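You operate a simulated robot arm through the tools that you are given. There is no shell and no other tool. Be economical: measure what you need, move in short steps, check, and stop when the job is done.

Carry out the task below with a simulated two-armed robot. There is one attempt and no reset: what you move stays moved.

TASK
Lift the three-core length into the roller straightener with both hands and roll it straight.
Fine: clamp it, gap knob at THICK, roll, then free the clamp. A third needless pass scores the sheath.
Where things are to end (x, y in the base frame): three-core length within 40 mm of [590, -100].

Only the result counts: the job must be done as asked and must still hold three seconds after the hand-in. Knocking over, shifting, dropping, spilling or breaking anything else fails it.

THE ROBOT
Two 7-joint arms with two-finger parallel grippers on one trunk, on a base that drives. Base frame: it is fixed to the floor where the robot stands at the start and does not move with it; the origin is under the middle of the robot, x ahead of it, y to its left, z up. Units: mm, rad, N and s.
The left shoulder is at the start at [60, 143, 926], the right one opposite. With the tool pointing down near the work surface each hand reaches from about 300 to 720 mm from the robot's upright axis, wherever it stands, measured 20 degrees to its own side. Places, roughly: roller carriage [800, 100, 900]; roller gap knob [400, -200, 900]; straightener clamp [600, 0, 900]; trough of the roller straightener [600, -100, 900]. Payload 1.57 kg a hand.
Tool frame (each hand has its own): the origin (TCP) lies between the finger pads and is the grasp point; the fingertips stand 30 mm ahead of it; z points along the fingers, y is the line along which they close. The gripper opens to 110 mm. The fingers are 24 mm wide and 12 mm thick; the gripper's body (48 by 112 mm) begins 78 mm behind the TCP.
Orientation is that of the tool frame in the base frame, as [roll, pitch, yaw] about the fixed x, y, z axes, in that order (R = Rz(yaw) Ry(pitch) Rx(roll)). With the fingers straight down and closing along the base's y, the tool's x points along the base's -x, its y along +y and its z along -z.

THE INTERFACE
- The arms move only by the tool play_rows. It takes "left_increments", "right_increments" or both (then of equal length, played together; a hand with none holds still); each is text: rows parted by semicolons, each of 7 numbers parted by spaces: the turn, a rotation vector about the tool's x, y, z in rad, then the shift along the tool's x, y, z in mm, then the finger opening in mm, from 0 to 110. In form: ax ay az dx dy dz grip; .... A call has 1 to 20 rows; each row is the pose to reach, as a shift and turn from the pose commanded when the call began, along the tool's axes at that moment. Rows are played at 5 a second. More than 50 mm and 0.15 rad between two rows, or a gripper value outside its range, and nothing of the call is played. Where a pose cannot be reached the arm comes as near as it can. A force on the tool above 90 N (or 10 N above the force at the start of the call, whichever is more), or a blocked arm, ends the call early, and 0.2 s more pass. Each finger travels about 45 mm/s and halts on what it meets, pressing with about 29 N; the grip force reading is that of the motor and also rises with nothing between the fingers. The clock runs only during rows and for 0.2 s after the last one: add rows that repeat a pose to give the fingers time. It gives the time, the measured TCP pose, the force on the tool (base axes), the opening and the grip force at its end, in the units of the frame above (readings bear some noise), with the torque about the TCP (base axes, N m) and any sound that the robot's microphone picked up.
- Cameras (640 x 400 px; columns grow to the right, rows downward): "scene" is now at [42.8, -12.6, 1530.9]; the picture's right is [-0.18, -0.98, 0.00], its down [-0.79, 0.14, -0.59] and it looks along [0.58, -0.10, -0.80] (base axes); focal length 269 px, centre (320, 200). "left" rides on the left gripper at [70, -16, -141] in its tool frame; the picture's right is [0.23, 0.97, 0.00], its down [-0.86, 0.20, -0.48] and it looks along [-0.47, 0.11, 0.88] (tool axes); focal length 222 px, centre (320, 200). "right" rides on the right gripper at [70, 16, -141] in its tool frame; the picture's right is [-0.23, 0.97, 0.00], its down [-0.86, -0.20, -0.48] and it looks along [-0.47, -0.11, 0.88] (tool axes); focal length 222 px, centre (320, 200).
- camera(camera): a new picture of that camera. No time passes.
- lift_body(by): slides the trunk up (or, below 0, down) by that many mm; the arms and the scene camera ride with it, the base frame stays. It gives what a move gives, with no picture.
- roll_base(legs): drives the robot by 1 to 6 legs, each [ahead, left, turn to the left] in mm, mm and rad, along the robot's own axes; the way and the turn of a leg run together, so that a leg with both is an arc; at most 1500 mm and 3.142 rad a leg. The arms and the cameras ride along, it lands a little off, and it stops where it bumps. It gives what a move gives.
- aim_head(pan, tilt): turns the head with the scene camera to pan (to the left, within 1.501 rad either way) and tilt (down, from -0.506 to 1.204), counted from straight ahead of the robot. It gives what a move gives.
- measure_at(camera, pixels): there is no depth. For up to 12 entries [column, row, z] of the newest picture of that camera ("zoom" is the newest enlarged one), the place [x, y] in the base frame at which the ray of that pixel passes the height z, good to about 2 mm. No time passes.
- close_up(camera, box): a new picture of the part [left, top, right, bottom] of that camera's present view, enlarged. No time passes.
- hand_in(): hands the job in; it is judged then, once.

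Keep the steps short. Do not move on a guess: measure, check each grasp and each placing, and mend mistakes. In all there are 80 turns and 70 pictures (those below and enlarged ones count). Leave the grippers open and the arms clear of the work at the hand-in unless told otherwise, and finish with a single line.

The tools are called as a command line: name --argument value ..., lists and objects as JSON in quotes. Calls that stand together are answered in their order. play_rows: Moves the arms, as the interface text tells. Its arguments: {"type":"object","properties":{"left_increments":{"type":"string"},"right_increments":{"type":"string"}},"required":[]} The other tools are called the same way: lift_body (by) slides the trunk up or down; roll_base (legs) drives the base; aim_head (pan, tilt) turns the head that bears the scene camera; camera (camera) takes a picture; measure_at (camera, pixels) gives the place at which the rays of pixels pass given heights; close_up (camera, box) takes an enlarged picture of a part of a camera's view; hand_in () hands the job in.

At the start:

```text
t: 0.0
left_position: [456.6, 65.6, 1000.0]
left_orientation: [3.141, 0.0, 3.141]
left_wrist_force: [0.2, 0.6, -1.4]
left_torque: [0.01, -0.04, -0.03]
left_gripper_width: 110.2
left_grip_force: 0.0
right_position: [433.7, -307.5, 999.2]
right_orientation: [3.141, 0.0, 3.142]
right_wrist_force: [-0.5, 0.2, -0.9]
right_torque: [-0.01, 0.01, 0.02]
right_gripper_width: 110.1
right_grip_force: 0.0
trunk travel left (down, up): [-525.0, 65.0]
robot x, y, heading: [-0.6, 1.7, -0.001]
head pan, tilt: [-0.176, 0.935]
```

scene: 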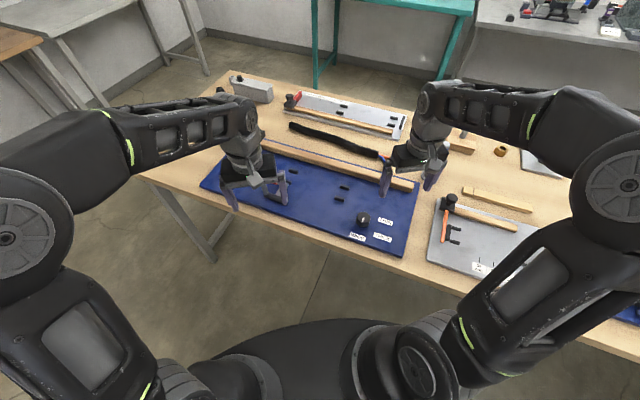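
right: 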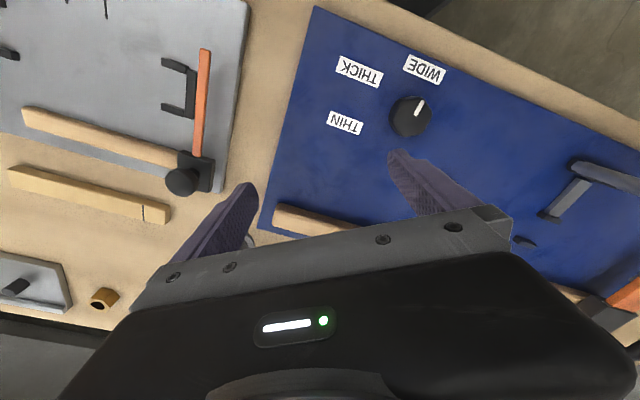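
left: 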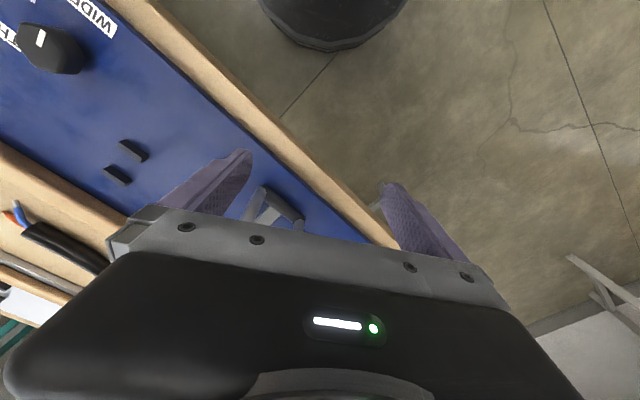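

I see the blue board with the knob, a black cable beyond it, and other boards. The arms hide parts, so I'll take enlarged views first.

close_up --camera "scene" --box '[200, 60, 440, 260]'

close_up --camera "scene" --box '[400, 60, 640, 330]'

```text
2.00 times, centred on (320, 160) of scene
```

zoom: 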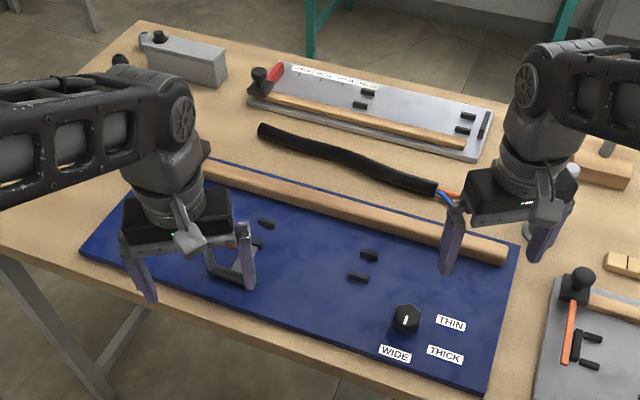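

```text
1.48 times, centred on (520, 195) of scene
```

zoom: 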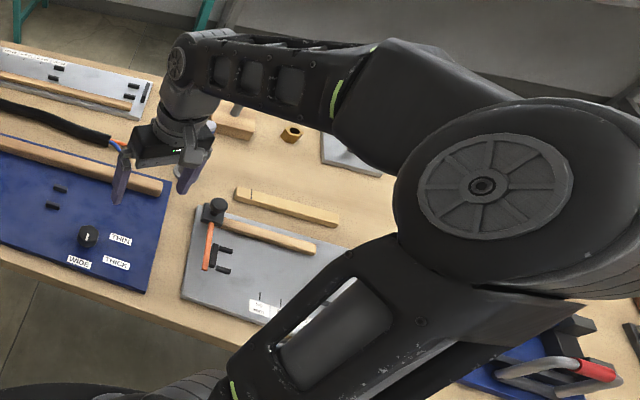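

The left arm hides part of the blue board. I'll measure the visible points: knob, pegs, cable ends, rail ends. Then I'll look through the left camera.

close_up --camera "scene" --box '[200, 60, 440, 260]'

measure_at --camera "zoom" --pixels '[[405, 318, 880], [370, 255, 870], [358, 278, 870], [265, 223, 870], [262, 130, 860], [437, 189, 860], [355, 160, 860], [505, 255, 870], [205, 168, 870], [80, 250, 860], [487, 390, 860]]'

```text
2.00 times, centred on (320, 160) of scene
```

zoom: 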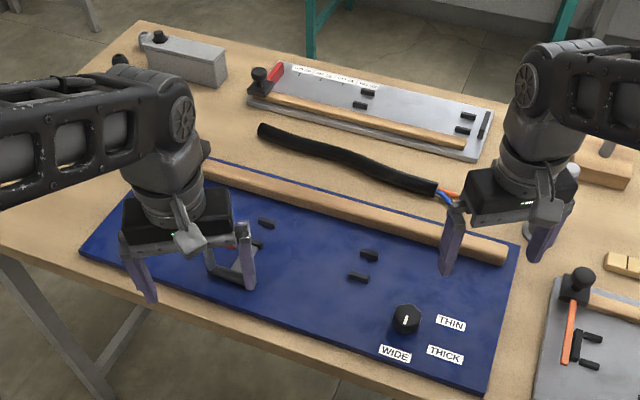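

```text
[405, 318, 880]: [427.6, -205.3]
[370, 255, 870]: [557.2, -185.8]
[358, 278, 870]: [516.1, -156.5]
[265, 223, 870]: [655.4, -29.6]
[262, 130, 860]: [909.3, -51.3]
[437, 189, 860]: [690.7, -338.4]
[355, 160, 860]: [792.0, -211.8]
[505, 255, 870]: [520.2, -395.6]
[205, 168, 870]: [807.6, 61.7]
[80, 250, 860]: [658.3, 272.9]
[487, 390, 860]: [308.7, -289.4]
```

The board is turned about 58° from the base axes, with the pegs forming the trough line. I'll raise both arms and move them outward to see everything.

play_rows --left_increments "0 0 0 0 15 -45 110; 0 0 0 0 40 -80 110; 0 0 0 20 80 -110 110; 0 0 0 40 120 -130 110; 0 0 0 60 160 -140 110; 0 0 0 80 200 -150 110; 0 0 0 100 240 -150 110" --right_increments "0 0 0 0 -15 -45 110; 0 0 0 0 -35 -80 110; 0 0 0 20 -55 -110 110; 0 0 0 40 -75 -130 110; 0 0 0 60 -95 -140 110; 0 0 0 80 -115 -150 110; 0 0 0 100 -135 -150 110"

close_up --camera "scene" --box '[180, 60, 460, 280]'

```text
refused: row 3 steps farther than a row can; nothing moved
```

```text
1.82 times, centred on (320, 170) of scene
```

zoom: 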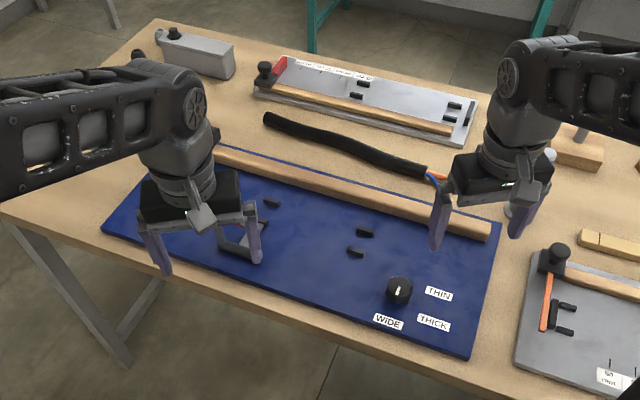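

Third row step was too long; I'll use smaller steps.

play_rows --left_increments "0 0 0 0 10 -40 110; 0 0 0 0 30 -80 110; 0 0 0 20 60 -105 110; 0 0 0 40 95 -120 110; 0 0 0 55 135 -130 110; 0 0 0 70 175 -140 110; 0 0 0 85 215 -150 110; 0 0 0 100 250 -150 110" --right_increments "0 0 0 0 -10 -40 110; 0 0 0 0 -30 -80 110; 0 0 0 20 -50 -105 110; 0 0 0 40 -65 -120 110; 0 0 0 55 -80 -130 110; 0 0 0 70 -95 -140 110; 0 0 0 85 -110 -150 110; 0 0 0 100 -125 -150 110"

close_up --camera "scene" --box '[180, 60, 460, 280]'

```text
t: 1.8
left_position: [361.8, 323.9, 1106.3]
left_orientation: [-3.141, 0.004, 3.141]
left_wrist_force: [-0.6, 0.5, 0.7]
left_torque: [-0.06, -0.07, -0.02]
left_gripper_width: 109.8
left_grip_force: 0.1
left hand out of reach, approached as far as the arm can: row 4, 6, 7, 8
right_position: [356.7, -411.1, 1116.1]
right_orientation: [3.141, 0.002, -3.14]
right_wrist_force: [-1.3, -0.4, -0.3]
right_torque: [0.01, -0.08, 0.01]
right_gripper_width: 109.9
right_grip_force: 0.0
right hand out of reach, approached as far as the arm can: row 4, 5, 6, 7, 8
trunk travel left (down, up): [-525.0, 65.0]
robot x, y, heading: [-0.9, 1.5, -0.0]
head pan, tilt: [-0.176, 0.935]
```

```text
1.82 times, centred on (320, 170) of scene
```

zoom: 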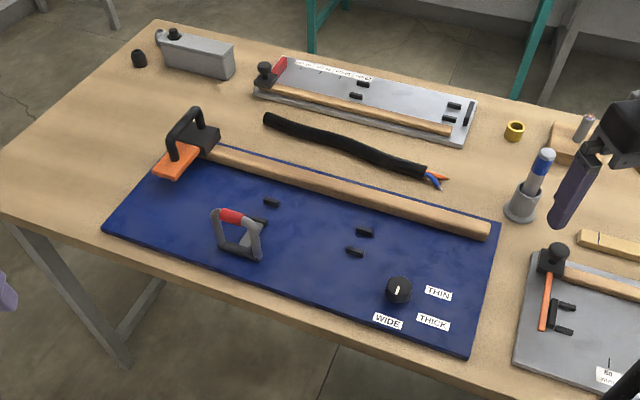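

Now I see the carriage (black D handle, orange roller head) on the wooden rail, the clamp lever with red grip, peg pairs, and the knob. I'll take enlarged views and measure.

close_up --camera "scene" --box '[235, 115, 345, 210]'

measure_at --camera "zoom" --pixels '[[0, 0, 870]]'

close_up --camera "scene" --box '[340, 165, 450, 260]'

```text
4.21 times, centred on (290, 162) of scene
```

zoom: 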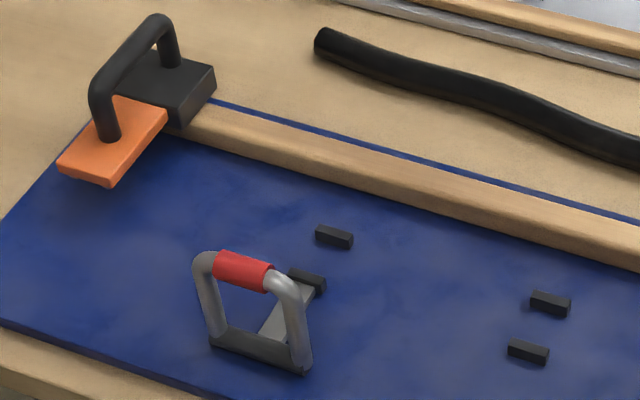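

```text
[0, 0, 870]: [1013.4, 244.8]
```

```text
4.21 times, centred on (395, 212) of scene
```

zoom: 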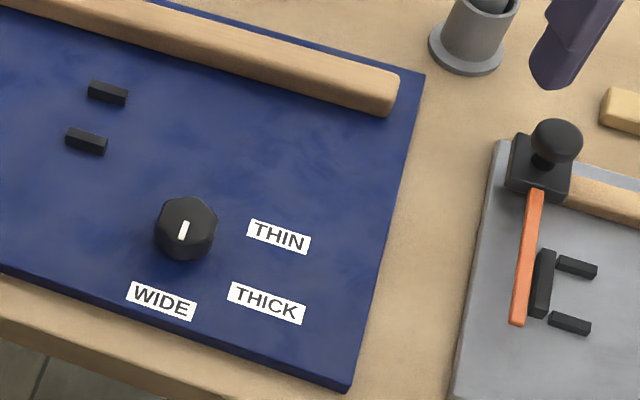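

Labels: knob points to WIDE now. The table is at −0.556 rad relative to me, so I plan to turn square to it and drive closer. First check the base-to-table clearance.

camera --camera "scene"

measure_at --camera "scene" --pixels '[[350, 318, 300], [350, 318, 600], [350, 318, 0], [220, 198, 850], [330, 241, 850], [420, 275, 850]]'

```text
59 pictures are left
```

scene: 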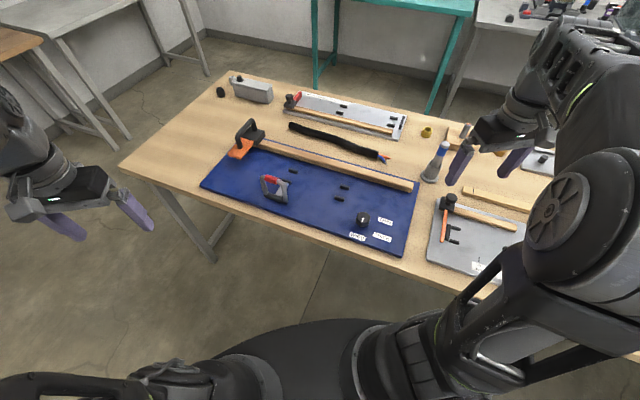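

```text
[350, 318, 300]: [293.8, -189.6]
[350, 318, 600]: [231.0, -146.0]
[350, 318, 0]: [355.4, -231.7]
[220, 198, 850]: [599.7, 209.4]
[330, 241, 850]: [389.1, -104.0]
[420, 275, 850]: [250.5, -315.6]
```

Table edge is about 385 mm away along its normal; base is low and can pass under. I'll turn, then slide left, then ahead.

roll_base --legs '[[0, 0, -0.556], [0, 240, 0], [125, 0, 0]]'

aim_head --pan 0.0 --tilt 0.95

camera --camera "scene"

```text
t: 6.0
left_position: [713.4, 215.0, 1105.8]
left_orientation: [3.14, -0.002, 2.58]
left_wrist_force: [0.4, -1.2, -1.0]
left_torque: [0.01, 0.04, 0.03]
left_gripper_width: 109.9
left_grip_force: 0.1
right_position: [318.2, -405.5, 1115.4]
right_orientation: [3.14, -0.002, 2.579]
right_wrist_force: [-0.6, -0.8, 0.3]
right_torque: [0.04, 0.03, -0.03]
right_gripper_width: 110.4
right_grip_force: 0.1
trunk travel left (down, up): [-525.0, 65.0]
robot x, y, heading: [231.3, 131.2, -0.562]
head pan, tilt: [-0.176, 0.935]
```

```text
t: 6.7
left_position: [711.8, 215.2, 1105.9]
left_orientation: [-3.141, -0.001, 2.58]
left_wrist_force: [0.1, -0.4, -0.7]
left_torque: [0.0, 0.04, -0.06]
left_gripper_width: 110.1
left_grip_force: 0.0
right_position: [316.4, -405.9, 1115.9]
right_orientation: [3.141, 0.0, 2.579]
right_wrist_force: [0.7, 0.1, 0.4]
right_torque: [0.02, -0.01, 0.0]
right_gripper_width: 110.1
right_grip_force: 0.0
trunk travel left (down, up): [-525.0, 65.0]
robot x, y, heading: [231.3, 136.5, -0.564]
head pan, tilt: [0.0, 0.949]
```

```text
58 pictures are left
```

scene: 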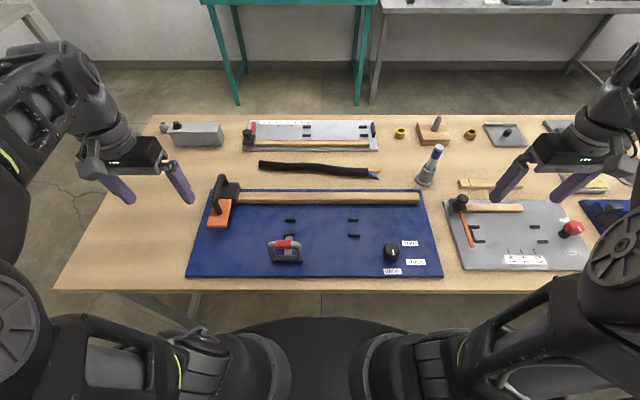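

Now the table is square to me. I'll enlarge the board and measure.

close_up --camera "scene" --box '[180, 145, 450, 290]'

measure_at --camera "scene" --pixels '[[290, 221, 866], [290, 235, 866], [353, 220, 866], [353, 236, 866], [391, 250, 885], [391, 250, 865], [239, 197, 866], [419, 199, 866], [186, 276, 858], [443, 276, 858], [262, 165, 860], [368, 172, 860]]'

close_up --camera "scene" --box '[240, 200, 320, 270]'

close_up --camera "scene" --box '[195, 165, 265, 235]'

close_up --camera "scene" --box '[370, 225, 440, 285]'

```text
2.37 times, centred on (315, 218) of scene
```

zoom: 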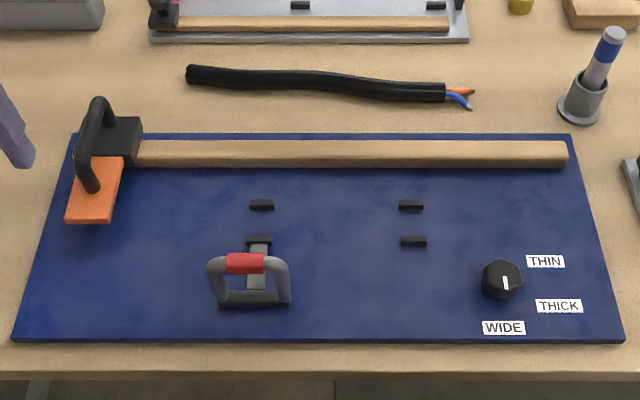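

```text
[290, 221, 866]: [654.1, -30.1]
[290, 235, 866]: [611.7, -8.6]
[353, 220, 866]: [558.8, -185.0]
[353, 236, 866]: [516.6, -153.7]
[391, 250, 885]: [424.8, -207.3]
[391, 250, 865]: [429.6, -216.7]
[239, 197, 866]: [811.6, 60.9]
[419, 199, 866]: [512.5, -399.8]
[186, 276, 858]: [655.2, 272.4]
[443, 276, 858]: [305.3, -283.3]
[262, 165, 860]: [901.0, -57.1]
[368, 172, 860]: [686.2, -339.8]
```

```text
5.71 times, centred on (280, 235) of scene
```

zoom: 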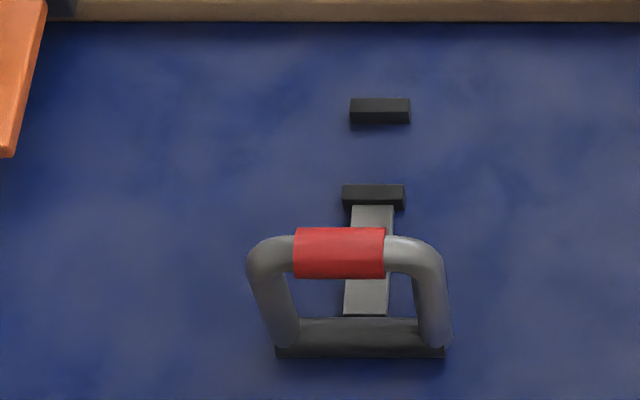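

```text
5.71 times, centred on (230, 200) of scene
```

zoom: 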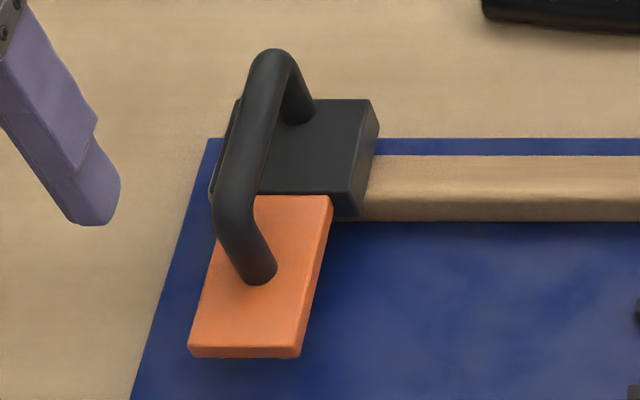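

```text
6.67 times, centred on (405, 255) of scene
```

zoom: 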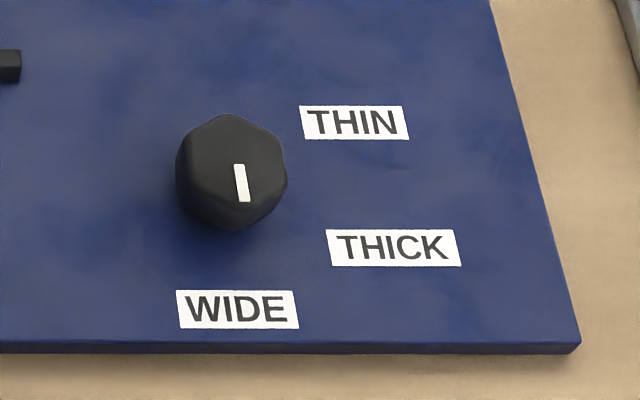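

Measure knob pointer and labels in this enlarged view (also for carriage geometry afterwards).

measure_at --camera "zoom" --pixels '[[232, 160, 885], [239, 168, 885], [244, 200, 885], [237, 310, 858], [393, 247, 858], [354, 123, 858], [232, 200, 865]]'

close_up --camera "scene" --box '[195, 165, 265, 235]'

measure_at --camera "zoom" --pixels '[[188, 350, 880], [300, 352, 880], [330, 197, 880], [375, 100, 900], [272, 50, 940], [255, 280, 880], [232, 190, 940], [310, 120, 900]]'

close_up --camera "scene" --box '[250, 140, 400, 250]'

measure_at --camera "zoom" --pixels '[[0, 0, 860], [639, 399, 860]]'

camera --camera "left"

```text
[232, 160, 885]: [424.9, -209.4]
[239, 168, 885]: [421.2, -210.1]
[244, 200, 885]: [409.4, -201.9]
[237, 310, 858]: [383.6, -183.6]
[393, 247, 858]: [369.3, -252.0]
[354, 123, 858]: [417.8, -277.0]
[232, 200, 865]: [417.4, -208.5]
```

```text
5.71 times, centred on (230, 200) of scene
```

zoom: 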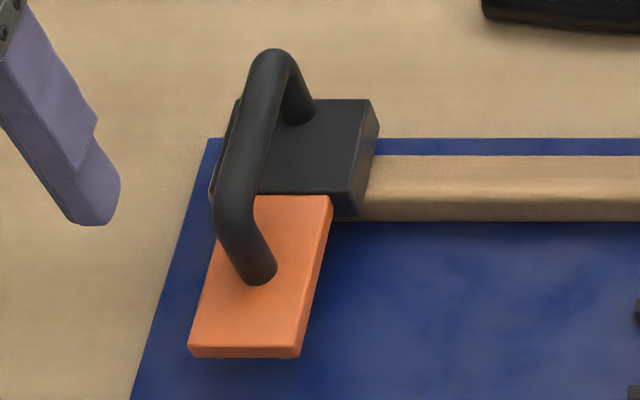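

```text
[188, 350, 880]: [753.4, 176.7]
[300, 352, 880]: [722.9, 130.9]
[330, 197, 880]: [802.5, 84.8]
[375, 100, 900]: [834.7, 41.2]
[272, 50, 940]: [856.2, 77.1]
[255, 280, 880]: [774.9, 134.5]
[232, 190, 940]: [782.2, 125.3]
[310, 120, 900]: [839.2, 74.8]
```

```text
3.64 times, centred on (325, 195) of scene
```

zoom: 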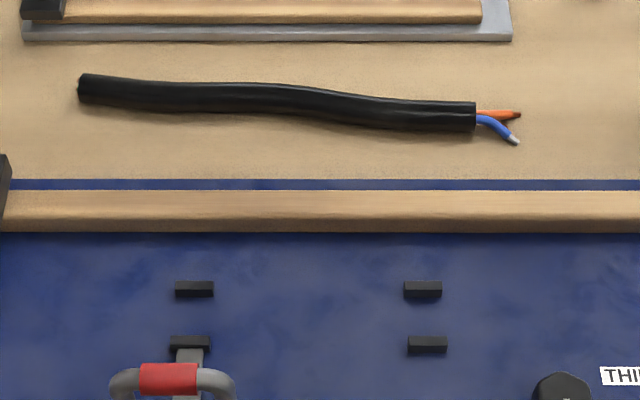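

```text
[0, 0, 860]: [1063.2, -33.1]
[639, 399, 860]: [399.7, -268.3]
```

```text
51 pictures are left
```

left: 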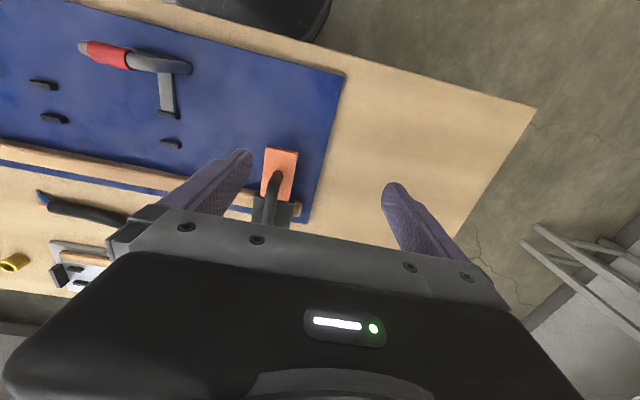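

Now measure cable centreline points in the fresh zoom and the clamp in the scene picture.

close_up --camera "scene" --box '[250, 140, 400, 250]'

measure_at --camera "zoom" --pixels '[[82, 88, 861], [130, 93, 861], [180, 97, 861], [270, 97, 861], [340, 104, 861], [390, 112, 861], [430, 115, 861], [475, 117, 861], [475, 101, 865], [475, 131, 855], [300, 205, 875], [300, 232, 860]]'

measure_at --camera "scene" --pixels '[[272, 256, 860], [301.5, 256, 860], [283.2, 238, 920], [283.2, 238, 900], [271, 240, 910], [297, 240, 910]]'

close_up --camera "left" --box '[0, 0, 340, 230]'

```text
3.64 times, centred on (325, 195) of scene
```

zoom: 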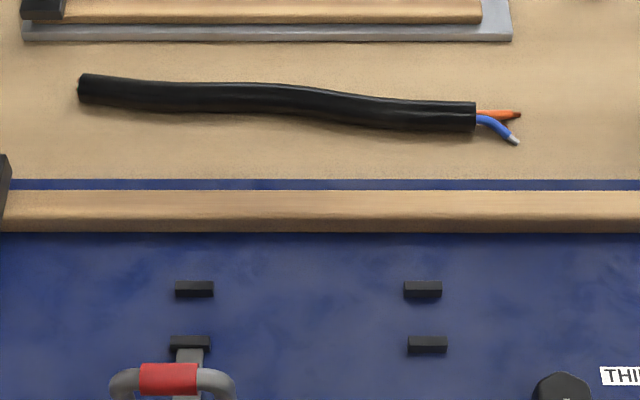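

```text
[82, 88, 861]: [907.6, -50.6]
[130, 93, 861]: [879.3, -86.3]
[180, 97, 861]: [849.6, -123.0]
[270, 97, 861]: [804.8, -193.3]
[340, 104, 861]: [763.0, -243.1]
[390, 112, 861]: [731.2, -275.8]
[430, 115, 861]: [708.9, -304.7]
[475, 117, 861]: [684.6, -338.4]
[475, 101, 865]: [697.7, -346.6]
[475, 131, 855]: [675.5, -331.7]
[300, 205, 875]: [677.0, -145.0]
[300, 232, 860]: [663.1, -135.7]
```

```text
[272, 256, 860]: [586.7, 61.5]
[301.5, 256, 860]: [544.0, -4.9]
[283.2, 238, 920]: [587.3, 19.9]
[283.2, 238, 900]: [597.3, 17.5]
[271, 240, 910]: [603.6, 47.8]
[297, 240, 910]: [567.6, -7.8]
```

```text
1.74 times, centred on (170, 115) of left
```

zoom: 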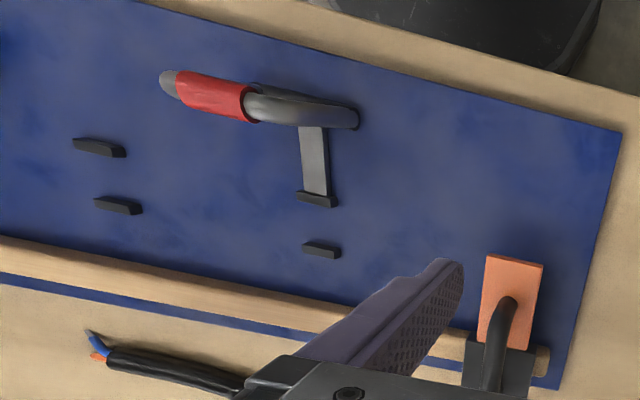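

Cable: tilted 0.1 rad to the board, ends at board coordinates U 441 and U 79. I will grip near U 135 (right) and U 405 (left), so that in the trough the hands land outside the pegs. First hover high above these spots, turning the grippers so they close across the cable.

play_rows --left_increments "0 0 .1285 -23.3 -12 5.8 110;0 0 .257 -46.6 -24 11.7 110;0 0 .3855 -69.9 -36 17.5 110;0 0 .514 -93.2 -48 23.4 110;0 0 .6425 -116.5 -60 29.2 110;0 0 .771 -139.8 -72 35 110;0 0 .8995 -163.1 -84 41 110;0 0 1.028 -186.4 -96 47 110;0 0 1.1565 -209.7 -108 53 110;0 0 1.285 -233 -120 58 110;0 0 1.4135 -256.3 -132 64 110;0 0 1.542 -279.6 -144 70 110;0 0 1.67 -303 -156 76 110;0 0 1.67 -303 -156 76 110" --right_increments "0 0 -.113 0 38.7 6.6 110;0 0 -.226 0 77.5 13 110;0 0 -.339 0 116.2 20 110;0 0 -.452 -28 155 26 110;0 0 -.565 -56 193.7 33 110;0 0 -.678 -84 232.5 40 110;0 0 -.791 -112 271.2 46 110;0 0 -.904 -140 310 53 110;0 0 -1.017 -168 310 60 110;0 0 -1.13 -196 310 66 110;0 0 -1.243 -224 310 73 110;0 0 -1.356 -252 310 80 110;0 0 -1.47 -280 310 86 110;0 0 -1.47 -280 310 86 110"

camera --camera "scene"

camera --camera "left"

camera --camera "right"

```text
t: 9.7
left_position: [864.8, -34.7, 1074.9]
left_orientation: [3.053, 0.006, 1.118]
left_wrist_force: [-0.7, -0.6, -0.1]
left_torque: [-0.02, -0.02, -0.04]
left_gripper_width: 109.8
left_grip_force: 0.0
left hand out of reach, approached as far as the arm can: row 11, 12, 13, 14
right_position: [681.7, -277.5, 1051.4]
right_orientation: [-3.126, 0.007, -2.305]
right_wrist_force: [-0.6, -0.1, 0.2]
right_torque: [0.02, -0.06, 0.01]
right_gripper_width: 110.1
right_grip_force: 0.2
right hand out of reach, approached as far as the arm can: row 12, 13, 14
trunk travel left (down, up): [-525.0, 65.0]
robot x, y, heading: [232.5, 129.0, -0.555]
head pan, tilt: [0.0, 0.949]
```

```text
48 pictures are left
```

scene: 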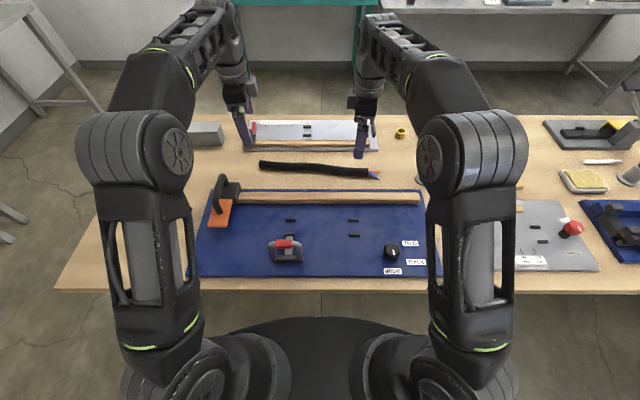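

```text
47 pictures are left
```

left: 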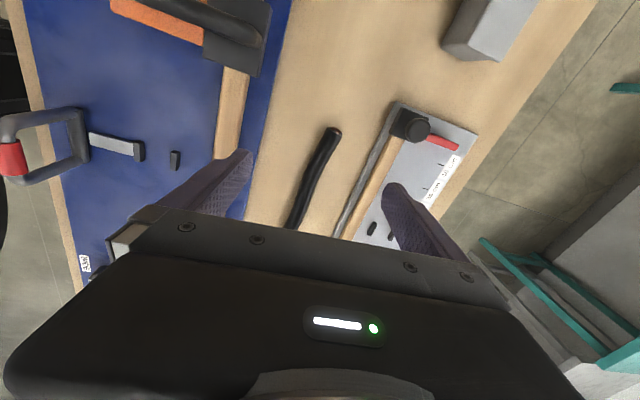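

```text
46 pictures are left
```

right: 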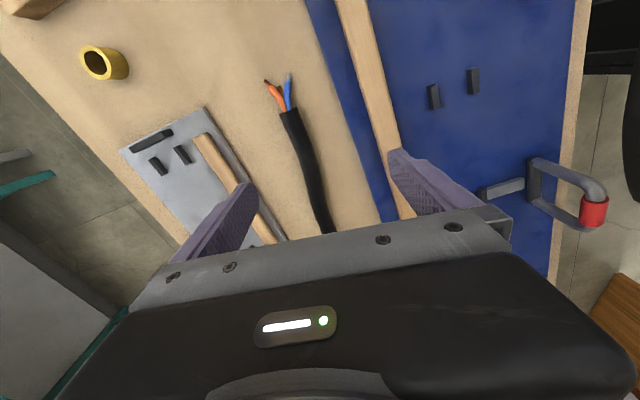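

Both hands are at the limit of reach. I'll drive 60 mm closer.

roll_base --legs '[[60, 0, -0.005]]'

```text
t: 10.7
left_position: [914.1, -71.6, 1072.5]
left_orientation: [3.055, 0.003, 1.114]
left_wrist_force: [0.3, 0.0, 0.3]
left_torque: [0.02, -0.01, 0.0]
left_gripper_width: 110.1
left_grip_force: 0.0
right_position: [729.1, -313.7, 1049.5]
right_orientation: [-3.132, 0.005, -2.311]
right_wrist_force: [-0.5, 0.4, 0.3]
right_torque: [0.05, 0.06, 0.02]
right_gripper_width: 110.0
right_grip_force: 0.1
trunk travel left (down, up): [-525.0, 65.0]
robot x, y, heading: [282.7, 106.8, -0.574]
head pan, tilt: [0.0, 0.949]
```

I'll make a small downward move to learn the commanded baseline.

play_rows --left_increments "0 0 0 0 0 10 110;0 0 0 0 0 20 110" --right_increments "0 0 0 0 0 10 110;0 0 0 0 0 20 110"

```text
t: 11.2
left_position: [913.7, -70.6, 1053.2]
left_orientation: [3.053, 0.003, 1.114]
left_wrist_force: [0.1, 0.6, -0.1]
left_torque: [0.01, -0.05, -0.02]
left_gripper_width: 109.8
left_grip_force: 0.1
right_position: [727.4, -313.6, 1030.7]
right_orientation: [-3.126, 0.006, -2.312]
right_wrist_force: [0.1, 0.7, -0.8]
right_torque: [-0.03, 0.01, 0.02]
right_gripper_width: 110.2
right_grip_force: 0.1
trunk travel left (down, up): [-525.0, 65.0]
robot x, y, heading: [278.9, 100.5, -0.567]
head pan, tilt: [0.0, 0.949]
```

Baseline is the reached pose. Now align both hands over the grasp spots: left (885, −79), right (718, −293), z about 993, upright.

play_rows --left_increments ".044 0 .1 -10 -14 29 110;.088 0 .2 -20.2 -27.3 57.8 110;.088 0 .2 -20.2 -27.3 57.8 110" --right_increments "-.008 0 -.04 -4.5 10.5 20 110;-.016 0 -.079 -9 21.1 40 110;-.016 0 -.079 -9 21.1 40 110"

camera --camera "left"

camera --camera "right"

```text
t: 12.1
left_position: [886.5, -81.6, 994.2]
left_orientation: [-3.141, -0.005, 0.914]
left_wrist_force: [0.5, -0.3, -0.4]
left_torque: [-0.03, 0.02, 0.01]
left_gripper_width: 110.0
left_grip_force: 0.2
right_position: [718.7, -291.5, 992.1]
right_orientation: [3.139, 0.006, -2.232]
right_wrist_force: [-0.2, 0.8, -0.2]
right_torque: [-0.02, -0.04, 0.02]
right_gripper_width: 109.9
right_grip_force: 0.0
trunk travel left (down, up): [-525.0, 65.0]
robot x, y, heading: [280.7, 102.7, -0.57]
head pan, tilt: [0.0, 0.949]
```

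```text
45 pictures are left
```

left: 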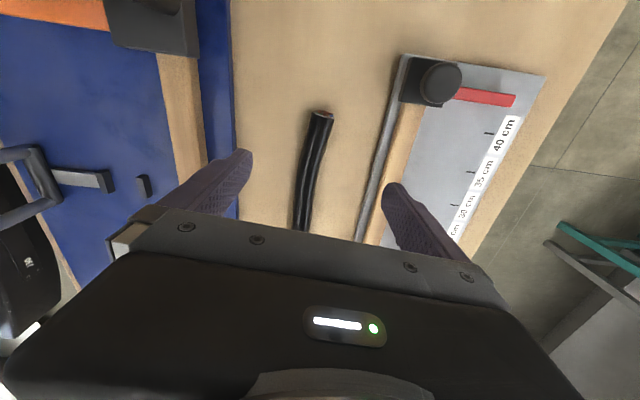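

```text
44 pictures are left
```

right: 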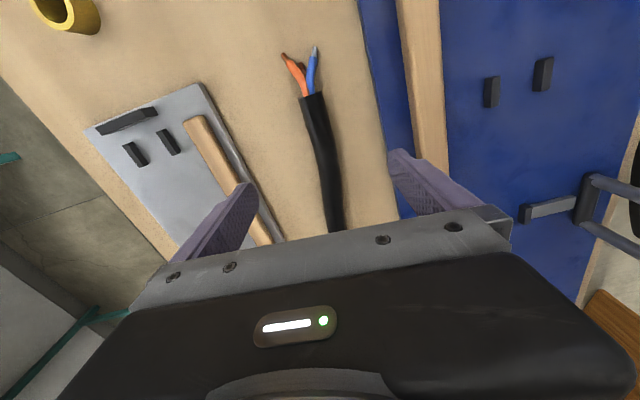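

Both are centred along the cable. I check the cable lines, and the gap to the rear board for the left hand's far finger.

measure_at --camera "left" --pixels '[[317, 130, 861], [305, 200, 861], [300, 226, 861], [380, 130, 855], [368, 190, 855], [236, 180, 858]]'

measure_at --camera "right" --pixels '[[313, 110, 861], [326, 165, 861], [334, 215, 861], [258, 190, 855], [380, 150, 858]]'

```text
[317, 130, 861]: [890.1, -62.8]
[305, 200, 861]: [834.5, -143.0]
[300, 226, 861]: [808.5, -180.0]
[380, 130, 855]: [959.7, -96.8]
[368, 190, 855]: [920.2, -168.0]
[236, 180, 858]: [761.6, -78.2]
```

```text
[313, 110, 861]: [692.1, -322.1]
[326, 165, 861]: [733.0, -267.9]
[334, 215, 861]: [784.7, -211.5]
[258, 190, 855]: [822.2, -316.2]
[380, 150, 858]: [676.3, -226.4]
```

Rear board edge is at least 70 mm behind the cable: safe. Descend to z≈884 with openings at 64 mm.

play_rows --left_increments "0 0 0 0 -3 40 64;0 0 0 0 -3 75 64;0 0 0 0 -3 95 64;0 0 0 0 -3 109 64;0 0 0 0 -3 109 64" --right_increments "0 0 0 0 0 40 64;0 0 0 0 0 75 64;0 0 0 0 0 95 64;0 0 0 0 0 107 64;0 0 0 0 0 107 64"

camera --camera "left"

camera --camera "right"

```text
t: 13.2
left_position: [882.2, -77.8, 885.3]
left_orientation: [-3.139, -0.003, 0.915]
left_wrist_force: [0.1, -0.4, -0.7]
left_torque: [-0.02, 0.01, -0.01]
left_gripper_width: 63.9
left_grip_force: 0.0
right_position: [721.2, -290.9, 885.4]
right_orientation: [-3.141, 0.005, -2.233]
right_wrist_force: [0.8, 0.4, -0.4]
right_torque: [0.0, 0.0, 0.0]
right_gripper_width: 63.8
right_grip_force: 0.2
trunk travel left (down, up): [-525.0, 65.0]
robot x, y, heading: [282.3, 104.4, -0.569]
head pan, tilt: [0.0, 0.949]
```

```text
43 pictures are left
```

left: 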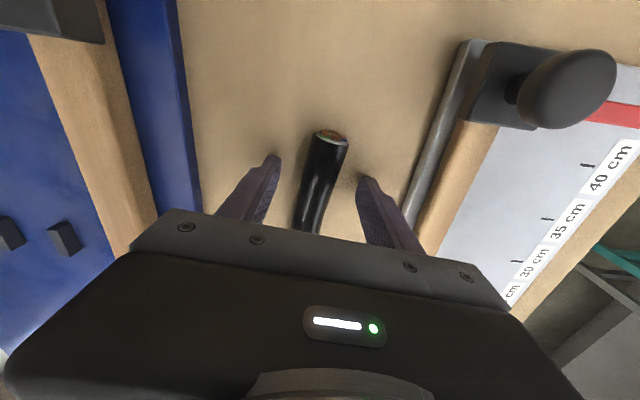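

```text
42 pictures are left
```

right: 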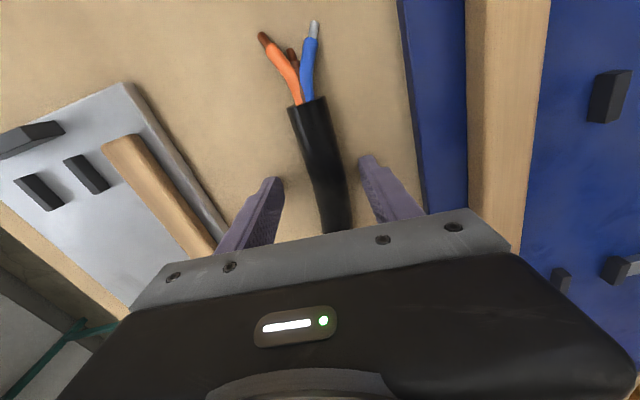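

Both hands straddle the cable. Close.

play_rows --left_increments "0 0 0 0 0 0 40;0 0 0 0 0 0 25;0 0 0 0 0 0 5;0 0 0 0 0 0 5;0 0 0 0 0 0 5;0 0 0 0 0 0 5" --right_increments "0 0 0 0 0 0 40;0 0 0 0 0 0 25;0 0 0 0 0 0 5;0 0 0 0 0 0 5;0 0 0 0 0 0 5;0 0 0 0 0 0 5"

```text
t: 14.7
left_position: [883.0, -78.0, 884.9]
left_orientation: [-3.141, -0.007, 0.914]
left_wrist_force: [3.1, -1.3, -0.7]
left_torque: [-0.06, -0.06, 0.33]
left_gripper_width: 27.9
left_grip_force: 28.7
right_position: [722.4, -290.4, 885.2]
right_orientation: [3.141, 0.005, -2.232]
right_wrist_force: [-2.9, 0.3, 1.7]
right_torque: [0.01, 0.05, 0.65]
right_gripper_width: 27.8
right_grip_force: 29.1
trunk travel left (down, up): [-525.0, 65.0]
robot x, y, heading: [282.9, 103.6, -0.56]
head pan, tilt: [0.0, 0.949]
```

Both grips hold at about 28 mm. Lift together by 85 mm and check.

play_rows --left_increments "0 0 0 0 0 -20 5;0 0 0 0 0 -45 5;0 0 0 0 0 -70 5;0 0 0 0 0 -85 5;0 0 0 0 0 -85 5" --right_increments "0 0 0 0 0 -20 5;0 0 0 0 0 -45 5;0 0 0 0 0 -70 5;0 0 0 0 0 -85 5;0 0 0 0 0 -85 5"

camera --camera "scene"

```text
t: 15.8
left_position: [884.2, -79.1, 969.6]
left_orientation: [-3.139, -0.004, 0.916]
left_wrist_force: [-1.0, -8.7, -6.4]
left_torque: [0.22, -0.33, 0.49]
left_gripper_width: 27.3
left_grip_force: 29.0
right_position: [719.9, -292.7, 969.5]
right_orientation: [3.139, 0.007, -2.23]
right_wrist_force: [0.5, 8.1, 2.7]
right_torque: [0.8, -0.43, 0.69]
right_gripper_width: 27.6
right_grip_force: 28.8
trunk travel left (down, up): [-525.0, 65.0]
robot x, y, heading: [278.8, 102.0, -0.57]
head pan, tilt: [0.0, 0.949]
```

```text
41 pictures are left
```

scene: 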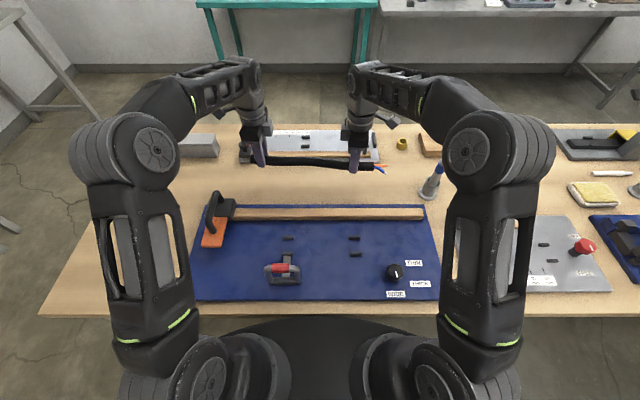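

The cable hangs between both hands. Carry it over the rail to the trough line at this height, squaring the yaw.

play_rows --left_increments "0 0 -.0107 -6.6 -29.9 0 5;0 0 -.0214 -13.2 -59.8 0 5;0 0 -.0321 -19.8 -89.6 0 5;0 0 -.0428 -26.4 -119.5 0 5;0 0 -.0535 -32.9 -149.4 0 5;0 0 -.0641 -39.5 -179.3 0 5;0 0 -.0748 -46.1 -209.1 0 5;0 0 -.0855 -52.7 -239 0 5;0 0 -.0855 -52.7 -239 0 5" --right_increments "0 0 -.0107 6.5 27.2 0 5;0 0 -.0214 13 54.4 0 5;0 0 -.0321 19.5 81.7 0 5;0 0 -.0428 26 108.9 0 5;0 0 -.0535 32.5 136.1 0 5;0 0 -.0641 39 163.3 0 5;0 0 -.0748 45.5 190.6 0 5;0 0 -.0855 52 217.8 0 5;0 0 -.0855 52 217.8 0 5"

camera --camera "scene"

camera --camera "left"

camera --camera "right"

```text
t: 17.9
left_position: [661.7, 25.6, 968.8]
left_orientation: [-3.14, -0.005, 1.002]
left_wrist_force: [-5.3, -3.2, -2.4]
left_torque: [-0.28, 0.24, -0.4]
left_gripper_width: 27.6
left_grip_force: 28.6
right_position: [515.8, -199.6, 965.2]
right_orientation: [3.137, 0.006, -2.15]
right_wrist_force: [5.2, 3.9, -1.7]
right_torque: [0.35, -0.26, -0.04]
right_gripper_width: 27.7
right_grip_force: 29.0
trunk travel left (down, up): [-525.0, 65.0]
robot x, y, heading: [283.9, 101.9, -0.567]
head pan, tilt: [0.0, 0.949]
```

```text
40 pictures are left
```

scene: 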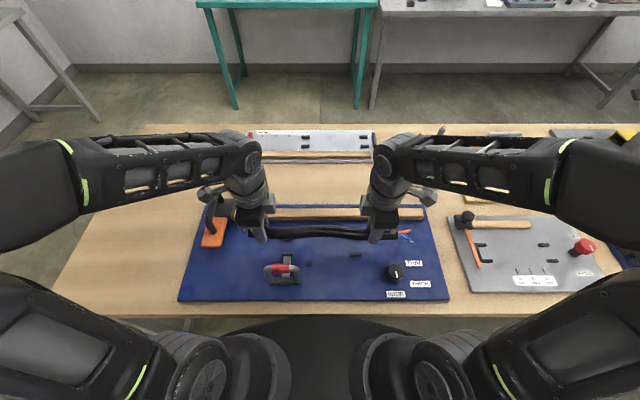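

```text
39 pictures are left
```

left: 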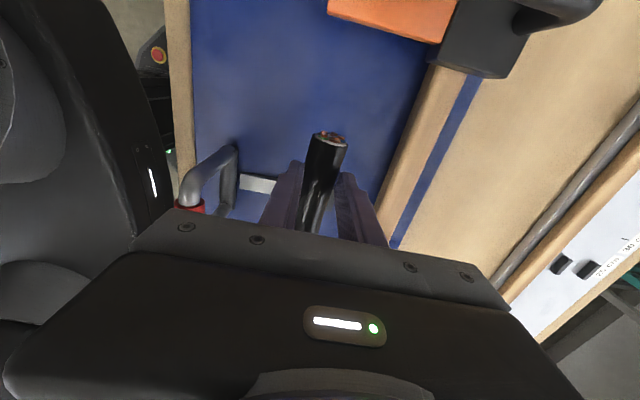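

```text
38 pictures are left
```

right: 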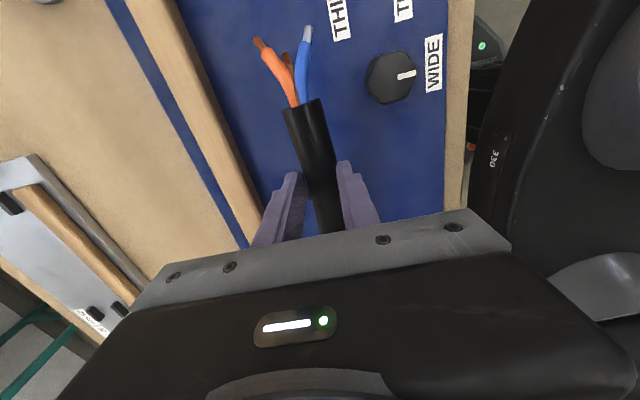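

Both hands are over the lane. I check the clamp handle's height and position from both cameras before lowering, since the left gripper body passes near it.

measure_at --camera "left" --pixels '[[190, 200, 920], [190, 200, 940], [230, 155, 900], [230, 155, 920], [230, 155, 940], [238, 200, 860]]'

measure_at --camera "scene" --pixels '[[284, 266, 920], [284, 266, 940], [266, 266, 900], [266, 266, 920], [266, 266, 940], [288, 238, 866], [354, 239, 866], [354, 254, 866], [288, 240, 866]]'

close_up --camera "scene" --box '[230, 200, 430, 310]'

```text
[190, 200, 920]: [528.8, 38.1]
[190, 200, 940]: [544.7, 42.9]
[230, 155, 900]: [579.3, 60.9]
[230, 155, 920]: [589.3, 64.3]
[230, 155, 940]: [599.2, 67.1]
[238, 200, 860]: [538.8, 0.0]
```

```text
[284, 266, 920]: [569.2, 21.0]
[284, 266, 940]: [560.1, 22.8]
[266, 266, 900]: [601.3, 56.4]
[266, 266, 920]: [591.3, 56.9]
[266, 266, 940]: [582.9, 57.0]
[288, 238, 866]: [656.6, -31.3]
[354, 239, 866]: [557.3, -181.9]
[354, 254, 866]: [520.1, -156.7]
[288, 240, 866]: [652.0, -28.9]
```

```text
3.20 times, centred on (330, 255) of scene
```

zoom: 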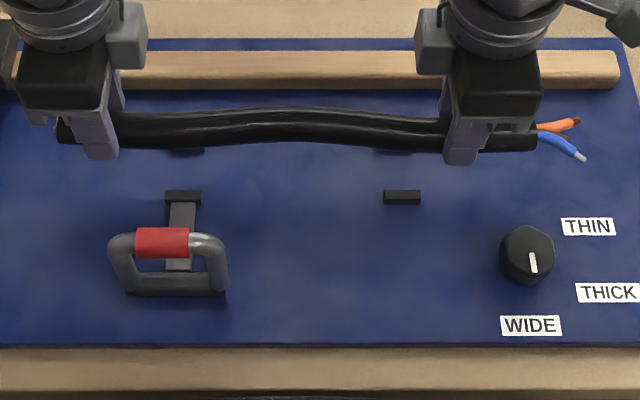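

Handle top is at z≈920, N≈470; gripper body stays above and clear. Lower 60 mm, then gently to contact.

play_rows --left_increments "0 0 0 0 0 20 5;0 0 0 0 0 40 5;0 0 0 0 0 56 5;0 0 0 0 0 64 5;0 0 0 0 0 64 5" --right_increments "0 0 0 0 -1.5 18 5;0 0 0 0 -1.5 37 5;0 0 0 0 -1.5 53 5;0 0 0 0 -1.5 61 5;0 0 0 0 -1.5 61 5"

close_up --camera "scene" --box '[230, 200, 430, 310]'

```text
t: 19.1
left_position: [661.1, 26.3, 905.0]
left_orientation: [-3.141, -0.005, 0.998]
left_wrist_force: [0.5, 1.3, 3.8]
left_torque: [-0.67, 0.43, -0.15]
left_gripper_width: 27.8
left_grip_force: 28.7
right_position: [517.7, -199.7, 907.5]
right_orientation: [3.14, 0.004, -2.145]
right_wrist_force: [-0.2, -0.3, -8.0]
right_torque: [-0.64, 0.37, 0.13]
right_gripper_width: 27.9
right_grip_force: 29.1
trunk travel left (down, up): [-525.0, 65.0]
robot x, y, heading: [279.4, 102.3, -0.566]
head pan, tilt: [0.0, 0.949]
```

```text
3.20 times, centred on (330, 255) of scene
```

zoom: 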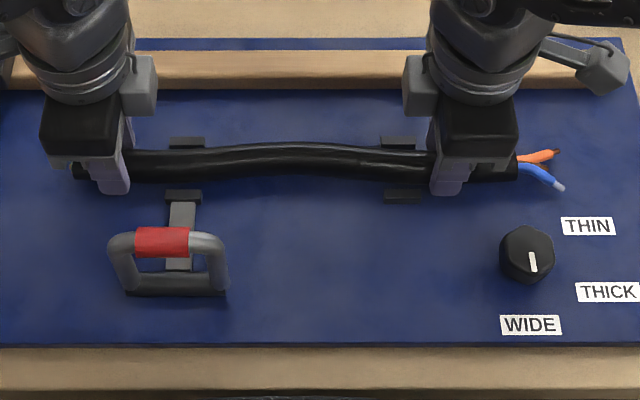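

Cable lies between the peg pairs. Lower the last ~12 mm slowly.

play_rows --left_increments "0 0 0 0 0 4 5;0 0 0 0 0 7 5;0 0 0 0 0 10 5;0 0 0 0 0 11.5 5" --right_increments "0 0 0 0 0 5 5;0 0 0 0 0 9 5;0 0 0 0 0 12 5;0 0 0 0 0 13.5 5"

close_up --camera "scene" --box '[230, 200, 430, 310]'

```text
t: 20.1
left_position: [661.6, 26.6, 895.2]
left_orientation: [3.135, -0.004, 1.001]
left_wrist_force: [7.5, 0.7, 23.4]
left_torque: [0.03, -0.15, 0.04]
left_gripper_width: 28.0
left_grip_force: 29.0
right_position: [517.7, -199.7, 895.4]
right_orientation: [-3.139, 0.006, -2.146]
right_wrist_force: [0.7, -2.7, 24.3]
right_torque: [-0.02, 0.0, 0.32]
right_gripper_width: 27.7
right_grip_force: 28.8
trunk travel left (down, up): [-525.0, 65.0]
robot x, y, heading: [282.4, 103.2, -0.566]
head pan, tilt: [0.0, 0.949]
```

```text
3.20 times, centred on (330, 255) of scene
```

zoom: 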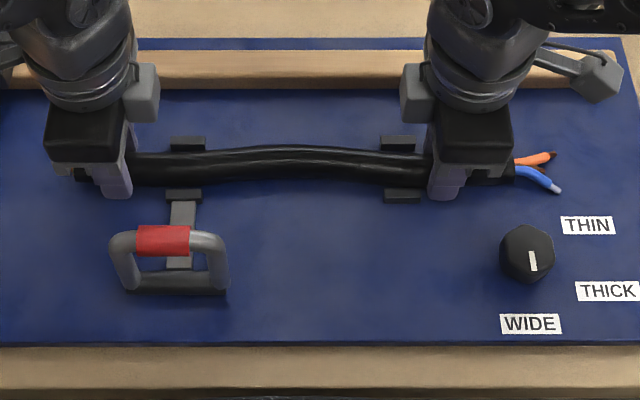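

Contact on both sides (~23 N): seated. Open to 50 mm and rise.

play_rows --left_increments "0 0 0 0 0 -1.5 40;0 0 0 0 0 -1.5 50;0 0 0 0 0 -1.5 50;0 0 0 0 0 -30 50;0 0 0 0 0 -70 50;0 0 0 0 0 -105 50;0 0 0 0 0 -105 50" --right_increments "0 0 0 0 0 -1.5 40;0 0 0 0 0 -1.5 50;0 0 0 0 0 -1.5 50;0 0 0 0 0 -30 50;0 0 0 0 0 -70 50;0 0 0 0 0 -105 50;0 0 0 0 0 -105 50"

close_up --camera "scene" --box '[230, 200, 430, 310]'

```text
t: 21.6
left_position: [662.8, 27.6, 1001.8]
left_orientation: [-3.14, -0.008, 1.0]
left_wrist_force: [-0.3, -0.2, 0.2]
left_torque: [0.01, -0.01, 0.01]
left_gripper_width: 50.3
left_grip_force: 0.1
right_position: [516.4, -196.4, 1001.3]
right_orientation: [3.14, 0.005, -2.147]
right_wrist_force: [0.1, 1.1, 0.5]
right_torque: [0.0, 0.01, 0.0]
right_gripper_width: 50.1
right_grip_force: 0.0
trunk travel left (down, up): [-525.0, 65.0]
robot x, y, heading: [280.6, 102.8, -0.565]
head pan, tilt: [0.0, 0.949]
```

```text
3.20 times, centred on (330, 255) of scene
```

zoom: 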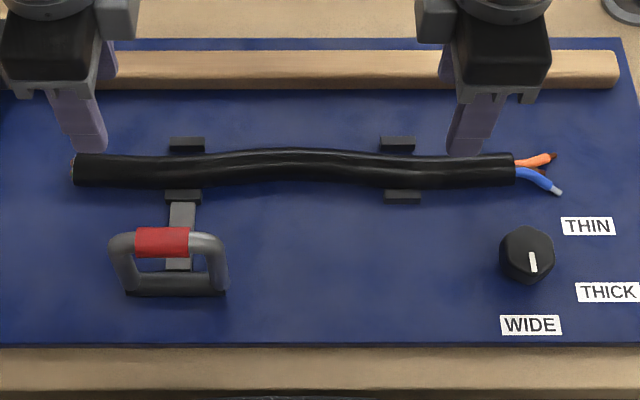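

The cable stays in the trough. Now I study the clamp mechanism closely.

close_up --camera "scene" --box '[255, 235, 315, 300]'

camera --camera "right"

camera --camera "left"

```text
6.15 times, centred on (285, 268) of scene
```

zoom: 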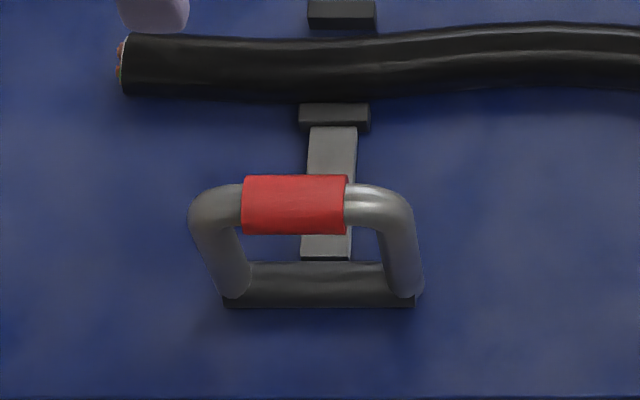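

```text
32 pictures are left
```

right: 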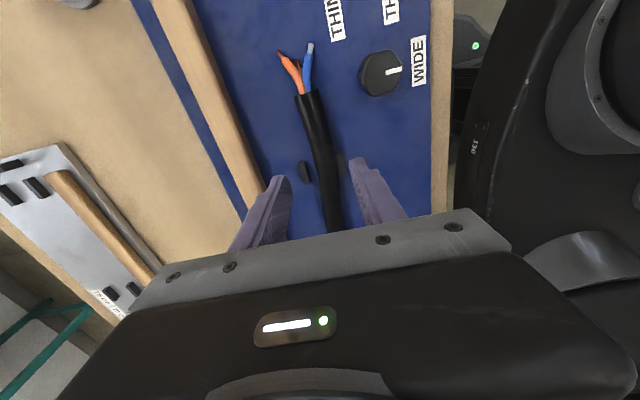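

```text
31 pictures are left
```

left: 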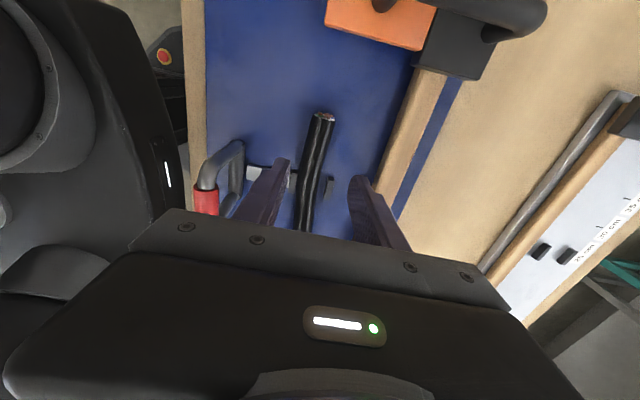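

The handle stands upright over a hinge bar near N 470. I measure the red grip and hinge ends precisely in the last enlarged view.

measure_at --camera "zoom" --pixels '[[295, 205, 905], [295, 205, 915], [295, 205, 895], [315, 285, 865], [225, 300, 860], [413, 300, 860], [330, 195, 862], [375, 95, 870]]'

measure_at --camera "left" --pixels '[[205, 200, 895], [205, 200, 905], [205, 200, 915], [205, 200, 925]]'

```text
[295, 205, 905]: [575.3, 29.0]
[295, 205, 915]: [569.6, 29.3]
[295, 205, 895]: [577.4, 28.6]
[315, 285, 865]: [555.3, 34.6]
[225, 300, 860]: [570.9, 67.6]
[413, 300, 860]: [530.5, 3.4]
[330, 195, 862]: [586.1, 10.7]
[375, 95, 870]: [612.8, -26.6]
```

```text
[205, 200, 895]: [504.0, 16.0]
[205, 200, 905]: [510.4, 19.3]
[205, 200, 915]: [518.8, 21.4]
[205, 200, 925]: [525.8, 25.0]
```

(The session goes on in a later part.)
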